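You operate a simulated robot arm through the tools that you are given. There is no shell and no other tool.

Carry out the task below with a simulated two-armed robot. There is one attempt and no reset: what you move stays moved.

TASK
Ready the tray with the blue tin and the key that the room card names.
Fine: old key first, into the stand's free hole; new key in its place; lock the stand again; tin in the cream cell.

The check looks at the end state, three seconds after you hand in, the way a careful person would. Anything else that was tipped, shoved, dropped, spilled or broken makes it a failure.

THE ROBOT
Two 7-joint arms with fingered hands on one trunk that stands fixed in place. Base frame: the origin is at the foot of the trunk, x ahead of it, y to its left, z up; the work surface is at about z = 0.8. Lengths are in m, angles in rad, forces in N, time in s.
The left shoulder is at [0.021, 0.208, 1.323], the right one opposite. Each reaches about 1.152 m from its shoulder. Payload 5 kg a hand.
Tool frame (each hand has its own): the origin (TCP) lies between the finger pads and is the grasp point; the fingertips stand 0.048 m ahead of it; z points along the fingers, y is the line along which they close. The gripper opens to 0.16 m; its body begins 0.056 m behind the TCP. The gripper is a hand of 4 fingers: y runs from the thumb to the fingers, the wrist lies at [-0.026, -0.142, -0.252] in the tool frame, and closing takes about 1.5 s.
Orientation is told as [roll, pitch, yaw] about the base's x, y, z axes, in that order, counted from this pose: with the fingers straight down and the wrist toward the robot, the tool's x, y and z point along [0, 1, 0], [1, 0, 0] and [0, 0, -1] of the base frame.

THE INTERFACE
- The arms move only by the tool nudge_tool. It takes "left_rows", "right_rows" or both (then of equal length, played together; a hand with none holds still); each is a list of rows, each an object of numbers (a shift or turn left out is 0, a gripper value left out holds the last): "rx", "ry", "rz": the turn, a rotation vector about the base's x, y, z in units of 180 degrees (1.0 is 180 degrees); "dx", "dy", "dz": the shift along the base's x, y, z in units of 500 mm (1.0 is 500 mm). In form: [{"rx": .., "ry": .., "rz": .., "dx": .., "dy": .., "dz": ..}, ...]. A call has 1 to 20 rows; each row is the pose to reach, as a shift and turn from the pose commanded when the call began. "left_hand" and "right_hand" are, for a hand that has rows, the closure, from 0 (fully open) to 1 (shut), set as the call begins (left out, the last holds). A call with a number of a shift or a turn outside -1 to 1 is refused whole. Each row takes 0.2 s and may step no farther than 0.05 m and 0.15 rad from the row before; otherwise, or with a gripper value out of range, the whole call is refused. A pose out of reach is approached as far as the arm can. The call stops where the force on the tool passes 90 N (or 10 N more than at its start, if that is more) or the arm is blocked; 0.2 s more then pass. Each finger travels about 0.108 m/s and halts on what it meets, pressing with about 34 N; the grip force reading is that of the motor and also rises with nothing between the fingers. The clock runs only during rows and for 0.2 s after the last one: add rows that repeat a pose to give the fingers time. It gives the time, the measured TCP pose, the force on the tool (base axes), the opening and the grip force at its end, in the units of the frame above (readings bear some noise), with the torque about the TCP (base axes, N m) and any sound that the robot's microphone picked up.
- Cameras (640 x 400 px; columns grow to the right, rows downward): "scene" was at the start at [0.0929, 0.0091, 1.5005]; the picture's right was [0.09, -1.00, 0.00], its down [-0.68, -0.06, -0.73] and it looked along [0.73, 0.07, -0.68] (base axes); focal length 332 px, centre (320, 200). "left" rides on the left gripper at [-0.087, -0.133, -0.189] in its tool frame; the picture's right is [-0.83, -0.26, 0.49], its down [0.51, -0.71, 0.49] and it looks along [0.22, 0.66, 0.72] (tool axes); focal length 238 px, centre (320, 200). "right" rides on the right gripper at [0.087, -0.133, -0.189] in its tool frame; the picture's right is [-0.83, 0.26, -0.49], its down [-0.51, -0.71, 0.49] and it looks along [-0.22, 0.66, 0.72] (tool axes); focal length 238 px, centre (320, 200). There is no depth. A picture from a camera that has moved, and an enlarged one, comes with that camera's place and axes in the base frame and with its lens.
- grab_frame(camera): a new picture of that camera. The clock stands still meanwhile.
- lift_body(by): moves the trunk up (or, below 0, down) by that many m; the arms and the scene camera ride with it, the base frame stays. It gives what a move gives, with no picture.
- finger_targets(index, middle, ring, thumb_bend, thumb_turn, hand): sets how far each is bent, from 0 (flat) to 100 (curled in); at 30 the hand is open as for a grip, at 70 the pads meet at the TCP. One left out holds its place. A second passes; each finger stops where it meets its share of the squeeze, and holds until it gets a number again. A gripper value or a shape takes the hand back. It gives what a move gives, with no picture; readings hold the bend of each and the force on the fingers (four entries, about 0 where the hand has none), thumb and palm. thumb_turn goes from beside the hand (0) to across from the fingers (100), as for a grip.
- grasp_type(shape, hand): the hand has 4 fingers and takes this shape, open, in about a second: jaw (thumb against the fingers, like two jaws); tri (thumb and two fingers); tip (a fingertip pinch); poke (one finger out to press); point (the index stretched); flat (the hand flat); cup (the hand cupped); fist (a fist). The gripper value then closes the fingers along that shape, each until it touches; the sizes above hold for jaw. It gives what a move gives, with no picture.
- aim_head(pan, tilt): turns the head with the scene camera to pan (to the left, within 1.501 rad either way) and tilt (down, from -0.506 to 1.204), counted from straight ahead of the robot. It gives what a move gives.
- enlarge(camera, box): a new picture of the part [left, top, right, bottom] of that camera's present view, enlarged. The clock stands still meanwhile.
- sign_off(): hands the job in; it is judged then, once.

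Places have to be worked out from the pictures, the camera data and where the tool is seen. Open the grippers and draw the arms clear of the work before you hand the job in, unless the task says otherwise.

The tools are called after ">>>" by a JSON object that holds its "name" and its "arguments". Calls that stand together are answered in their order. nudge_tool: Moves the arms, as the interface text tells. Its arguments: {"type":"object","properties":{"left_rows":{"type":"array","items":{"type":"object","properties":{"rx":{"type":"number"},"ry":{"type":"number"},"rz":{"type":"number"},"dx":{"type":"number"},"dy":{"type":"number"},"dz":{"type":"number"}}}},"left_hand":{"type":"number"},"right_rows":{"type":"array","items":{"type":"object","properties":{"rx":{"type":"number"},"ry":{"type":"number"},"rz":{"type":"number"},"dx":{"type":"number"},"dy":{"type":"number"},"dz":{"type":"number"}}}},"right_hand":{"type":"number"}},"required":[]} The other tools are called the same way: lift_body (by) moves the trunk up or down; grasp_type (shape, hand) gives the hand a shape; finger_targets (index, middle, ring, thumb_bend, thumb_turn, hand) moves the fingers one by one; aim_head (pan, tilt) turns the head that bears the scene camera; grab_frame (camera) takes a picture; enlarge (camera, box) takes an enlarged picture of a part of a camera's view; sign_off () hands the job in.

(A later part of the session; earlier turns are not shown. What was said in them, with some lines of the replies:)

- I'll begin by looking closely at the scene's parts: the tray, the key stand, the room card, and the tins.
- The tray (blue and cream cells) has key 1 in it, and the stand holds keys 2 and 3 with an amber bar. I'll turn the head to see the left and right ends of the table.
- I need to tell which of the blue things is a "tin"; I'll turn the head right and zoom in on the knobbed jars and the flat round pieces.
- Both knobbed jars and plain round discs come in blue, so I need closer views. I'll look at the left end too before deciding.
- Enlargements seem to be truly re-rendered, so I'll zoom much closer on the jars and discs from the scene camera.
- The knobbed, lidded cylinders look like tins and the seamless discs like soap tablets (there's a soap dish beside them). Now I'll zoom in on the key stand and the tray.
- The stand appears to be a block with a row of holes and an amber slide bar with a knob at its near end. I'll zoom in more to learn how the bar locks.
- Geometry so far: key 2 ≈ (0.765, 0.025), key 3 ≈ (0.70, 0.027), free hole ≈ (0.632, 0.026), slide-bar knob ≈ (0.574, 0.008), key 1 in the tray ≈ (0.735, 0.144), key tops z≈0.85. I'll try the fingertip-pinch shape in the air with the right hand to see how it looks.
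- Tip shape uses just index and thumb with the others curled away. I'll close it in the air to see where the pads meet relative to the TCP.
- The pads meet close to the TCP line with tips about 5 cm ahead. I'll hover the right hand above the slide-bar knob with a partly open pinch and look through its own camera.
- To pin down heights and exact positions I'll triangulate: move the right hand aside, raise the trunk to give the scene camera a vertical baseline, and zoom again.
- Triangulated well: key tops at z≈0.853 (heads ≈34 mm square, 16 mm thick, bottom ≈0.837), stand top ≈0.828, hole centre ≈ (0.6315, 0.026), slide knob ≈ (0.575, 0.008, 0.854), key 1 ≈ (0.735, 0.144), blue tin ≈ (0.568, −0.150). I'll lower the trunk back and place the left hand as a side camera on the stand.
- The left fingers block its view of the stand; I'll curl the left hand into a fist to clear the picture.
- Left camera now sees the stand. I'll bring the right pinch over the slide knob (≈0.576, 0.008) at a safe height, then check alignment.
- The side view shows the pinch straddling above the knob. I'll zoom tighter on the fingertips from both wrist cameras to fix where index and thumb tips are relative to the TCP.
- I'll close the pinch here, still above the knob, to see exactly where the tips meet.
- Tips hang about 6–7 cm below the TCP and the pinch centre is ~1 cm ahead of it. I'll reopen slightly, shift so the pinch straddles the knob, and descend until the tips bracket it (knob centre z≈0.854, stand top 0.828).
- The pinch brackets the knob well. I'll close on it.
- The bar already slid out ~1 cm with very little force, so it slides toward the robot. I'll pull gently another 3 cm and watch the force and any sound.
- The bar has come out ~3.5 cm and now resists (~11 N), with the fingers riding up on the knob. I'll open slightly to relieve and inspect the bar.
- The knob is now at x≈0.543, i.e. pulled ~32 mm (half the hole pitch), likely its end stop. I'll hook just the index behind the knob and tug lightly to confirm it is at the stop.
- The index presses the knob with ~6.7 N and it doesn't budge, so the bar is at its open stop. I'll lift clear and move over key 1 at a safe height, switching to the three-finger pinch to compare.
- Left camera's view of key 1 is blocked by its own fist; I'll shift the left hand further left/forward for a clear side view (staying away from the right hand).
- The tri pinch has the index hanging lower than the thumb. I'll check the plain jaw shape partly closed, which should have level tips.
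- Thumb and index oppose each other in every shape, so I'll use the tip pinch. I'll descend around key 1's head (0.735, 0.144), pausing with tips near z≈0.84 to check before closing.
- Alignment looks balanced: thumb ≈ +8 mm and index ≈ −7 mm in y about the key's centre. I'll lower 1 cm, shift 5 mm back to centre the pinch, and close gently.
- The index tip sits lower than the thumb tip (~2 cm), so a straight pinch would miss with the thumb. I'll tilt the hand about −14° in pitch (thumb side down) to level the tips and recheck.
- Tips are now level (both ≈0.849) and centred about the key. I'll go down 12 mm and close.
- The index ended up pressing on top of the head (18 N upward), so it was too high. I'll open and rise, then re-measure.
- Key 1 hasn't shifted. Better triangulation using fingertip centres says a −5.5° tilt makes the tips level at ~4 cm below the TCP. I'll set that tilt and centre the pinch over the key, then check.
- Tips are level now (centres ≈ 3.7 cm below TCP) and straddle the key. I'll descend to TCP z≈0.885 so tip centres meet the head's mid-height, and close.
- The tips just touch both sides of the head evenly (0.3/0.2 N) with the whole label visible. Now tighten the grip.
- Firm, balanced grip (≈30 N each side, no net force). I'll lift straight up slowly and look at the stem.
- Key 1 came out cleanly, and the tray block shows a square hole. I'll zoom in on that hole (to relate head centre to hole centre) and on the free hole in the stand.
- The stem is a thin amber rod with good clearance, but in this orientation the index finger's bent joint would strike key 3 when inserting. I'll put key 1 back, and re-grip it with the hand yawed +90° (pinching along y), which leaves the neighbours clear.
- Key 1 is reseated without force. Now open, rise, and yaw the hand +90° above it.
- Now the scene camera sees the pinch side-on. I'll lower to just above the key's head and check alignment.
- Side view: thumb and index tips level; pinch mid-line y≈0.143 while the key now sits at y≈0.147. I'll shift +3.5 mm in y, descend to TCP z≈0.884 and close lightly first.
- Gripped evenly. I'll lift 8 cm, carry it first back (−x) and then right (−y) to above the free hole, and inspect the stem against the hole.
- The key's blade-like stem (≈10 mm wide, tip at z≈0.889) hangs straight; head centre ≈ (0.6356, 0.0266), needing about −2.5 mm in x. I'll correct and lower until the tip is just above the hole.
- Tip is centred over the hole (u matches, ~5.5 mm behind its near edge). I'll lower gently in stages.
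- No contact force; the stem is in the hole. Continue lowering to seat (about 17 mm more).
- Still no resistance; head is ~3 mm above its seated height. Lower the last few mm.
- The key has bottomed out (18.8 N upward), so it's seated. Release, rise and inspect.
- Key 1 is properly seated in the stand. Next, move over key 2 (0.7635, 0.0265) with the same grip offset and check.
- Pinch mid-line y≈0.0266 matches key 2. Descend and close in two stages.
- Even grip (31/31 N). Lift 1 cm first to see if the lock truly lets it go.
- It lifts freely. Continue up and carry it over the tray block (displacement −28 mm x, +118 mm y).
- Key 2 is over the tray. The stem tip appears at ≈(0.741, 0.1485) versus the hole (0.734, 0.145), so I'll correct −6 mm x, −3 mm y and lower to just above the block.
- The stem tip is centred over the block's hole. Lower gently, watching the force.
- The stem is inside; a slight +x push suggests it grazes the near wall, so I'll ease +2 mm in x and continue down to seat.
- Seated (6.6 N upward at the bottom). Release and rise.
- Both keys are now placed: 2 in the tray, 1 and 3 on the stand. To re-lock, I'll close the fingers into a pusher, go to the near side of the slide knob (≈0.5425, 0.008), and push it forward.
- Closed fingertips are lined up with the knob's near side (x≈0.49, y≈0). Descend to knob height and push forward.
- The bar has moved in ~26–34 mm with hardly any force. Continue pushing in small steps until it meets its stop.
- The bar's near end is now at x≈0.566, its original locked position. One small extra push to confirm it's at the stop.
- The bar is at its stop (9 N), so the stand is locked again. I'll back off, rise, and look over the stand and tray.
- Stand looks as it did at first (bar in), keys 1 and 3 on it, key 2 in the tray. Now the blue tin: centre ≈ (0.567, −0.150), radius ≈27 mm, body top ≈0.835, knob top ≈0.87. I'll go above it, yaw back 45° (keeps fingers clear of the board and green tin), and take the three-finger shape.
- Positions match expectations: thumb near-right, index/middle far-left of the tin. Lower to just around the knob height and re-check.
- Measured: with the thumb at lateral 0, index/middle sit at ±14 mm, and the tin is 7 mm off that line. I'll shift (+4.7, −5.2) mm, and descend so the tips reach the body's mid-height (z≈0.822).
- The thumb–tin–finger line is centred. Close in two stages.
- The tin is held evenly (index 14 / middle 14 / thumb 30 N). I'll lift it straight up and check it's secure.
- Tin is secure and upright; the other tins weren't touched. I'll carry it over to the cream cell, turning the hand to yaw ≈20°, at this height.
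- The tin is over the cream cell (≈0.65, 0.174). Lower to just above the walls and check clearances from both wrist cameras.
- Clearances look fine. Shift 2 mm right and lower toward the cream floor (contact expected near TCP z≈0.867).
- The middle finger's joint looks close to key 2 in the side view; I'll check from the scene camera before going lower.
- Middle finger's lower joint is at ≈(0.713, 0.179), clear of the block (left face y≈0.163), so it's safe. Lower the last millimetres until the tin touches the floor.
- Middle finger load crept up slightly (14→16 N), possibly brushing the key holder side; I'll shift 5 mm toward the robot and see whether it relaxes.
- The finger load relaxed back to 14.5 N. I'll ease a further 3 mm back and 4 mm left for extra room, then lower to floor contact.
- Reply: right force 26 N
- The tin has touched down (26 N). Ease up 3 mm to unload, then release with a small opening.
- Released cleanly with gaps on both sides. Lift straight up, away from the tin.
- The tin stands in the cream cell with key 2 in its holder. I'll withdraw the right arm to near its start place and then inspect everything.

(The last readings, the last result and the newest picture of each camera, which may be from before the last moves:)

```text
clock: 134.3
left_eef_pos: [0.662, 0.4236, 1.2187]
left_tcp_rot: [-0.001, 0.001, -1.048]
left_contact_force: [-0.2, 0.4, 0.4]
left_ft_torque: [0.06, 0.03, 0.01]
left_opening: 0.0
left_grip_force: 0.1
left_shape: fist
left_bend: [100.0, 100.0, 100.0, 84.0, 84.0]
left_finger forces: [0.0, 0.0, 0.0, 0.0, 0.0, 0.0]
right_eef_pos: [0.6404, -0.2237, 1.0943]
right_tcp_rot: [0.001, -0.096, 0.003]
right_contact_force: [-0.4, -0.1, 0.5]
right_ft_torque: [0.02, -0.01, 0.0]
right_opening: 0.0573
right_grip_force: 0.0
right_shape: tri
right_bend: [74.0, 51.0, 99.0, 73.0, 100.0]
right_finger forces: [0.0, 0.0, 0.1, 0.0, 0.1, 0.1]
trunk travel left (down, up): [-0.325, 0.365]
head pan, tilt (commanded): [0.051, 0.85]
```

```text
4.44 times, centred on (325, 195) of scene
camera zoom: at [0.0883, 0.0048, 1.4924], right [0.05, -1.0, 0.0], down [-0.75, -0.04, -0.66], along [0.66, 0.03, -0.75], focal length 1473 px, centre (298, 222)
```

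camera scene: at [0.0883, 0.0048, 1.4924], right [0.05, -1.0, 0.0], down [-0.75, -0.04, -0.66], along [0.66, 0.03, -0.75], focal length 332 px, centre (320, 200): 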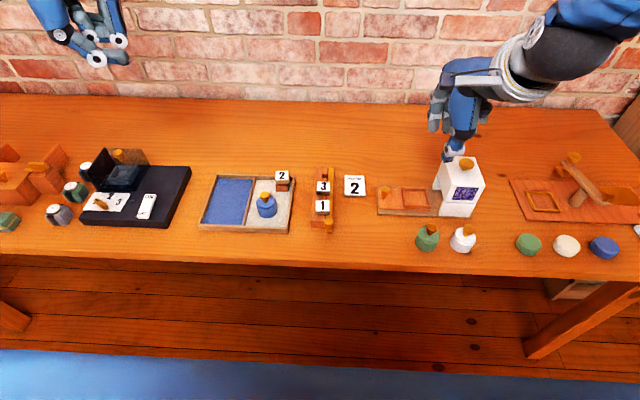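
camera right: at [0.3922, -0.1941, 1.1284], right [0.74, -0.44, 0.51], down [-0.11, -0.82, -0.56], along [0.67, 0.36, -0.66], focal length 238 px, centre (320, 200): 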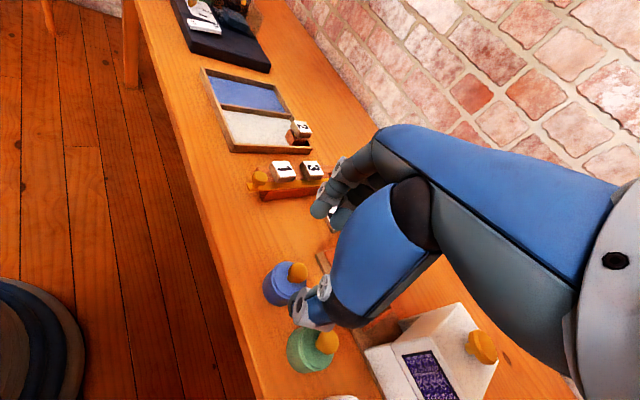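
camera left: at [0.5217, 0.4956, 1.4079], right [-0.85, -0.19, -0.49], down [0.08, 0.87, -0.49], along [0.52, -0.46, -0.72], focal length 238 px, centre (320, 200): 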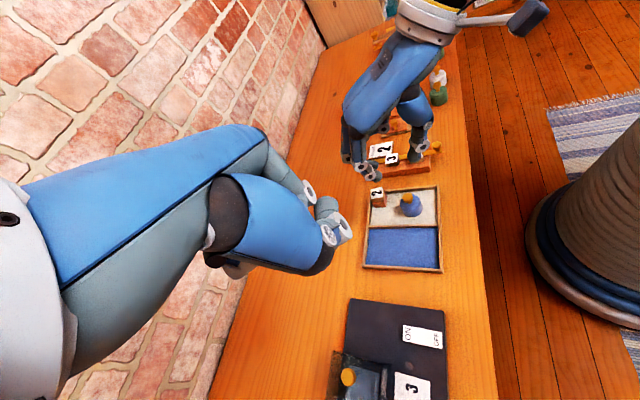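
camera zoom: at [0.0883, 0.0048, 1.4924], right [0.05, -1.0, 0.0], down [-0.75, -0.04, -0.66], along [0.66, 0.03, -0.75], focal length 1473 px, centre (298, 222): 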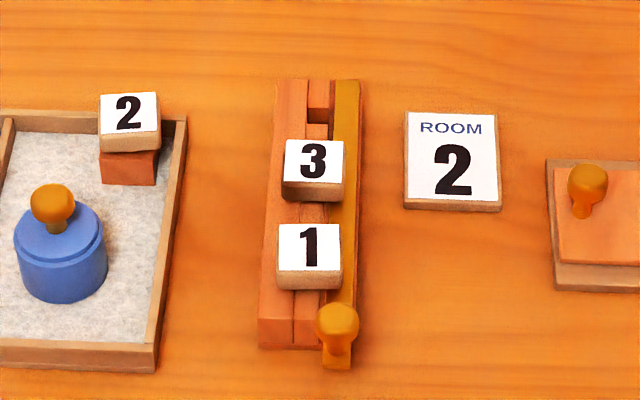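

Everything looks in place and the tray hasn't shifted. I'll zoom in on key 2 and the stand to verify the keys sit squarely.

>>> {"name": "enlarge", "arguments": {"camera": "scene", "box": [262, 160, 302, 200]}}

>>> {"name": "enlarge", "arguments": {"camera": "left", "box": [355, 175, 405, 225]}}

>>> {"name": "enlarge", "arguments": {"camera": "left", "box": [360, 120, 460, 190]}}

>>> {"name": "enlarge", "arguments": {"camera": "scene", "box": [302, 165, 347, 235]}}

```text
10.00 times, centred on (282, 180) of scene
camera zoom: at [0.0883, 0.0048, 1.4924], right [0.05, -1.0, 0.0], down [-0.75, -0.04, -0.66], along [0.66, 0.03, -0.75], focal length 3315 px, centre (700, 400)
```

zoom: 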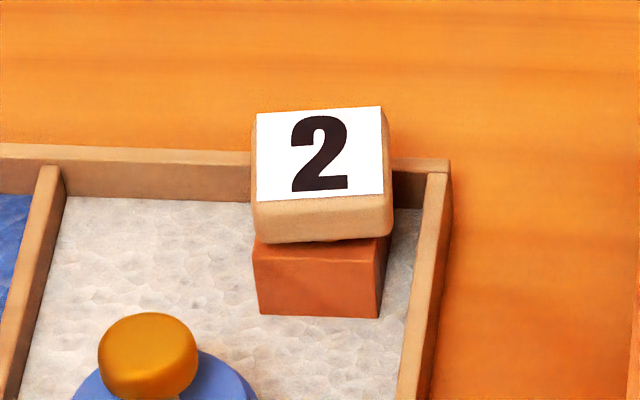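

```text
8.00 times, centred on (380, 200) of left
camera zoom: at [0.5214, 0.4948, 1.4085], right [-0.85, -0.19, -0.49], down [0.08, 0.87, -0.49], along [0.52, -0.46, -0.72], focal length 1907 px, centre (-160, 200)
```

zoom: 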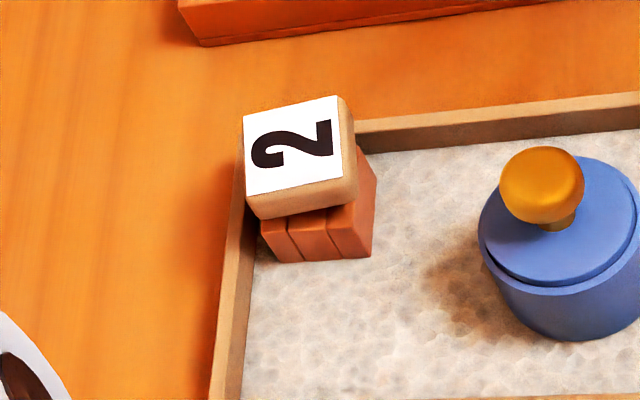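

```text
5.71 times, centred on (410, 155) of left
camera zoom: at [0.5214, 0.4948, 1.4085], right [-0.85, -0.19, -0.49], down [0.08, 0.87, -0.49], along [0.52, -0.46, -0.72], focal length 1362 px, centre (-194, 457)
```

zoom: 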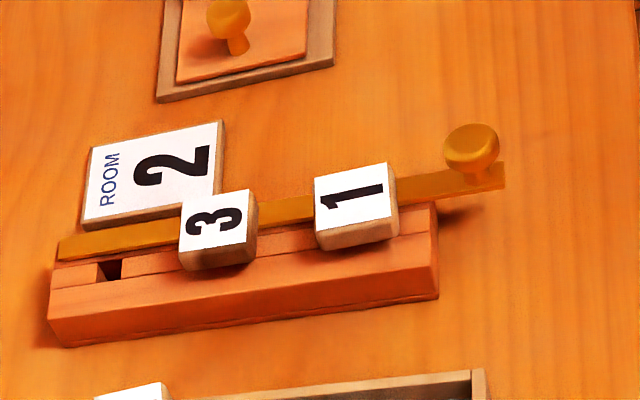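

```text
5.71 times, centred on (324, 200) of scene
camera zoom: at [0.0883, 0.0048, 1.4924], right [0.05, -1.0, 0.0], down [-0.75, -0.04, -0.66], along [0.66, 0.03, -0.75], focal length 1894 px, centre (294, 200)
```

zoom: 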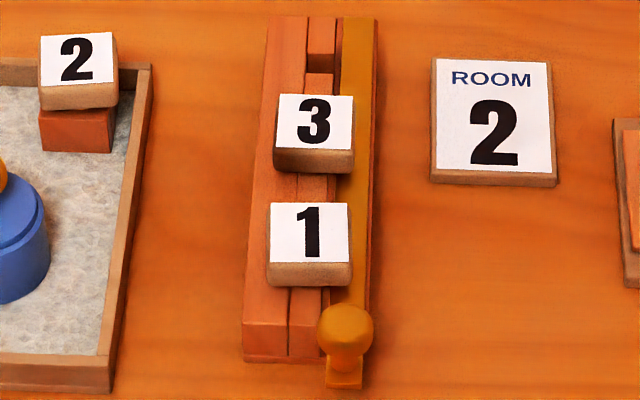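

Keys 1 and 3 are on the locked stand, key 2 is in the tray holder (turned only a few degrees), and the blue tin stands in the cream cell. I'll open both hands and draw the arms clear.

>>> {"name": "grasp_type", "arguments": {"shape": "jaw", "hand": "right"}}

>>> {"name": "grasp_type", "arguments": {"shape": "jaw", "hand": "left"}}

>>> {"name": "nudge_tool", "arguments": {"left_rows": [{"dx": -0.04, "dy": 0.02, "rz": 0.0333}, {"dx": -0.08, "dy": 0.04, "rz": 0.0667}, {"dx": -0.12, "dy": 0.06, "rz": 0.1}, {"dx": -0.16, "dy": 0.08, "rz": 0.1333}, {"dx": -0.2, "dy": 0.08, "rz": 0.1667}, {"dx": -0.24, "dy": 0.08, "rz": 0.2}, {"dx": -0.24, "dy": 0.08, "rz": 0.2333}, {"dx": -0.24, "dy": 0.08, "rz": 0.2667}, {"dx": -0.24, "dy": 0.08, "rz": 0.3}, {"dx": -0.24, "dy": 0.08, "rz": 0.3333}], "right_rows": [{"dz": 0.02}, {"dz": 0.04, "dx": -0.02}, {"dz": 0.06, "dx": -0.06}, {"dz": 0.08, "dx": -0.1, "dy": -0.02}, {"dz": 0.1, "dx": -0.14, "dy": -0.04}, {"dz": 0.1, "dx": -0.18, "dy": -0.06}, {"dz": 0.1, "dx": -0.22, "dy": -0.08}, {"dz": 0.1, "dx": -0.24, "dy": -0.1}, {"dz": 0.1, "dx": -0.24, "dy": -0.1}, {"dz": 0.1, "dx": -0.24, "dy": -0.1}]}}

>>> {"name": "grab_frame", "arguments": {"camera": "scene"}}

>>> {"name": "enlarge", "arguments": {"camera": "scene", "box": [190, 150, 400, 260]}}

```text
clock: 135.2
left_eef_pos: [0.6624, 0.4235, 1.2207]
left_tcp_rot: [0.0, 0.002, -1.047]
left_contact_force: [-0.5, -0.5, 0.2]
left_ft_torque: [0.02, 0.0, 0.01]
left_opening: 0.0
left_grip_force: 0.0
left_shape: fist
left_bend: [100.0, 100.0, 100.0, 84.0, 84.0]
left_finger forces: [0.0, 0.0, 0.0, 0.0, 0.1, 0.1]
right_eef_pos: [0.6403, -0.223, 1.0947]
right_tcp_rot: [-0.001, -0.097, 0.003]
right_contact_force: [1.3, 0.4, 0.0]
right_ft_torque: [-0.01, -0.02, -0.01]
right_opening: 0.1593
right_grip_force: 0.0
right_shape: jaw
right_bend: [30.0, 30.0, 30.0, 30.0, 98.0]
right_finger forces: [0.0, 0.0, 0.0, 0.1, 0.0, 0.0]
trunk travel left (down, up): [-0.325, 0.365]
head pan, tilt (commanded): [0.051, 0.85]
```

```text
clock: 136.1
left_eef_pos: [0.6627, 0.4237, 1.2196]
left_tcp_rot: [0.0, 0.0, -1.048]
left_contact_force: [-0.2, 0.1, 0.0]
left_ft_torque: [0.02, -0.01, 0.01]
left_opening: 0.1595
left_grip_force: 0.1
left_shape: jaw
left_bend: [30.0, 30.0, 30.0, 30.0, 97.0]
left_finger forces: [0.0, 0.1, 0.0, 0.0, 0.1, 0.0]
right_eef_pos: [0.6404, -0.2219, 1.0943]
right_tcp_rot: [0.0, -0.096, 0.004]
right_contact_force: [-1.3, 0.3, 0.6]
right_ft_torque: [0.0, 0.01, 0.06]
right_opening: 0.1597
right_grip_force: 0.0
right_shape: jaw
right_bend: [30.0, 30.0, 30.0, 30.0, 98.0]
right_finger forces: [0.0, 0.0, 0.1, 0.0, 0.0, 0.0]
trunk travel left (down, up): [-0.325, 0.365]
head pan, tilt (commanded): [0.051, 0.85]
```

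```text
clock: 138.3
left_eef_pos: [0.5435, 0.462, 1.2196]
left_tcp_rot: [0.0, -0.001, 0.002]
left_contact_force: [-0.1, -0.4, 0.3]
left_ft_torque: [-0.06, -0.05, 0.0]
left_opening: 0.1599
left_grip_force: 0.0
left_shape: jaw
left_bend: [30.0, 30.0, 30.0, 30.0, 97.0]
left_finger forces: [0.0, 0.0, 0.1, 0.0, 0.0, 0.1]
left hand out of reach, approached as far as the arm can: row 4
right_eef_pos: [0.5193, -0.2704, 1.146]
right_tcp_rot: [-0.001, -0.098, 0.003]
right_contact_force: [-0.8, 0.0, 1.0]
right_ft_torque: [0.01, -0.02, 0.01]
right_opening: 0.1598
right_grip_force: 0.1
right_shape: jaw
right_bend: [30.0, 30.0, 30.0, 30.0, 98.0]
right_finger forces: [0.1, 0.0, 0.0, 0.1, 0.0, 0.0]
trunk travel left (down, up): [-0.325, 0.365]
head pan, tilt (commanded): [0.051, 0.85]
```

```text
taken
camera scene: at [0.0877, 0.0053, 1.4924], right [0.05, -1.0, 0.0], down [-0.75, -0.04, -0.66], along [0.66, 0.03, -0.75], focal length 332 px, centre (320, 200)
```

scene: 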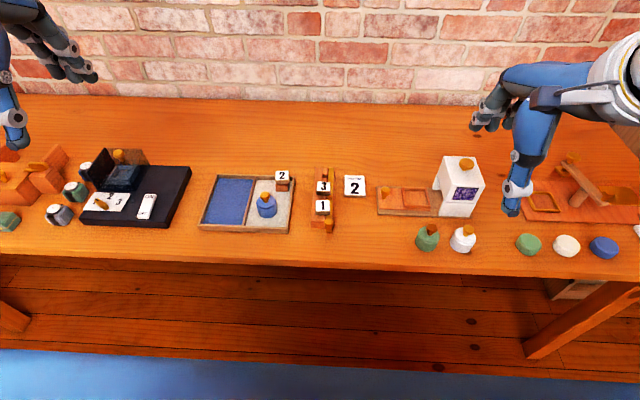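

```text
3.05 times, centred on (295, 205) of scene
camera zoom: at [0.0877, 0.0053, 1.4924], right [0.05, -1.0, 0.0], down [-0.75, -0.04, -0.66], along [0.66, 0.03, -0.75], focal length 1010 px, centre (396, 185)
```

zoom: 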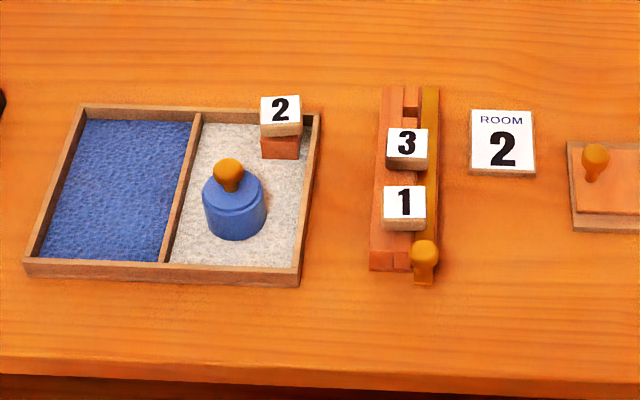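

All is in place: old key 1 sits in the stand's free hole, key 2 is in the tray's holder, the stand's bar is pushed home, and the blue tin stands in the cream cell. Both hands are open and clear, and nothing else was moved, so I'm handing in.

>>> {"name": "sign_off", "arguments": {}}

```text
The job is handed in.
```

I readied the tray and handed the job in:

- **Old key:** key 1 is out of the tray and in the stand's front hole, which was free.
- **New key:** key 2, the number on the room card, is in the tray's holder where key 1 was. It sits turned by about 4°.
- **Stand:** the bar is pushed back to its stop, so the stand is locked with keys 1 and 3 in it.
- **Tin:** the blue tin stands upright in the cream cell with its lid on.

Three sets of items on the table come in blue. I took the lidded canister with a knob to be the tin. The plain blue disc looked like a soap tablet, because it has no lid seam and there is a dish beside it. The boxes with clasps did not look like tins.

In the last pictures the tray was within about 1.5 mm of where it started. The green and white tins and the other items nearby did not appear to have moved. Both hands are open and the arms are clear of the work.
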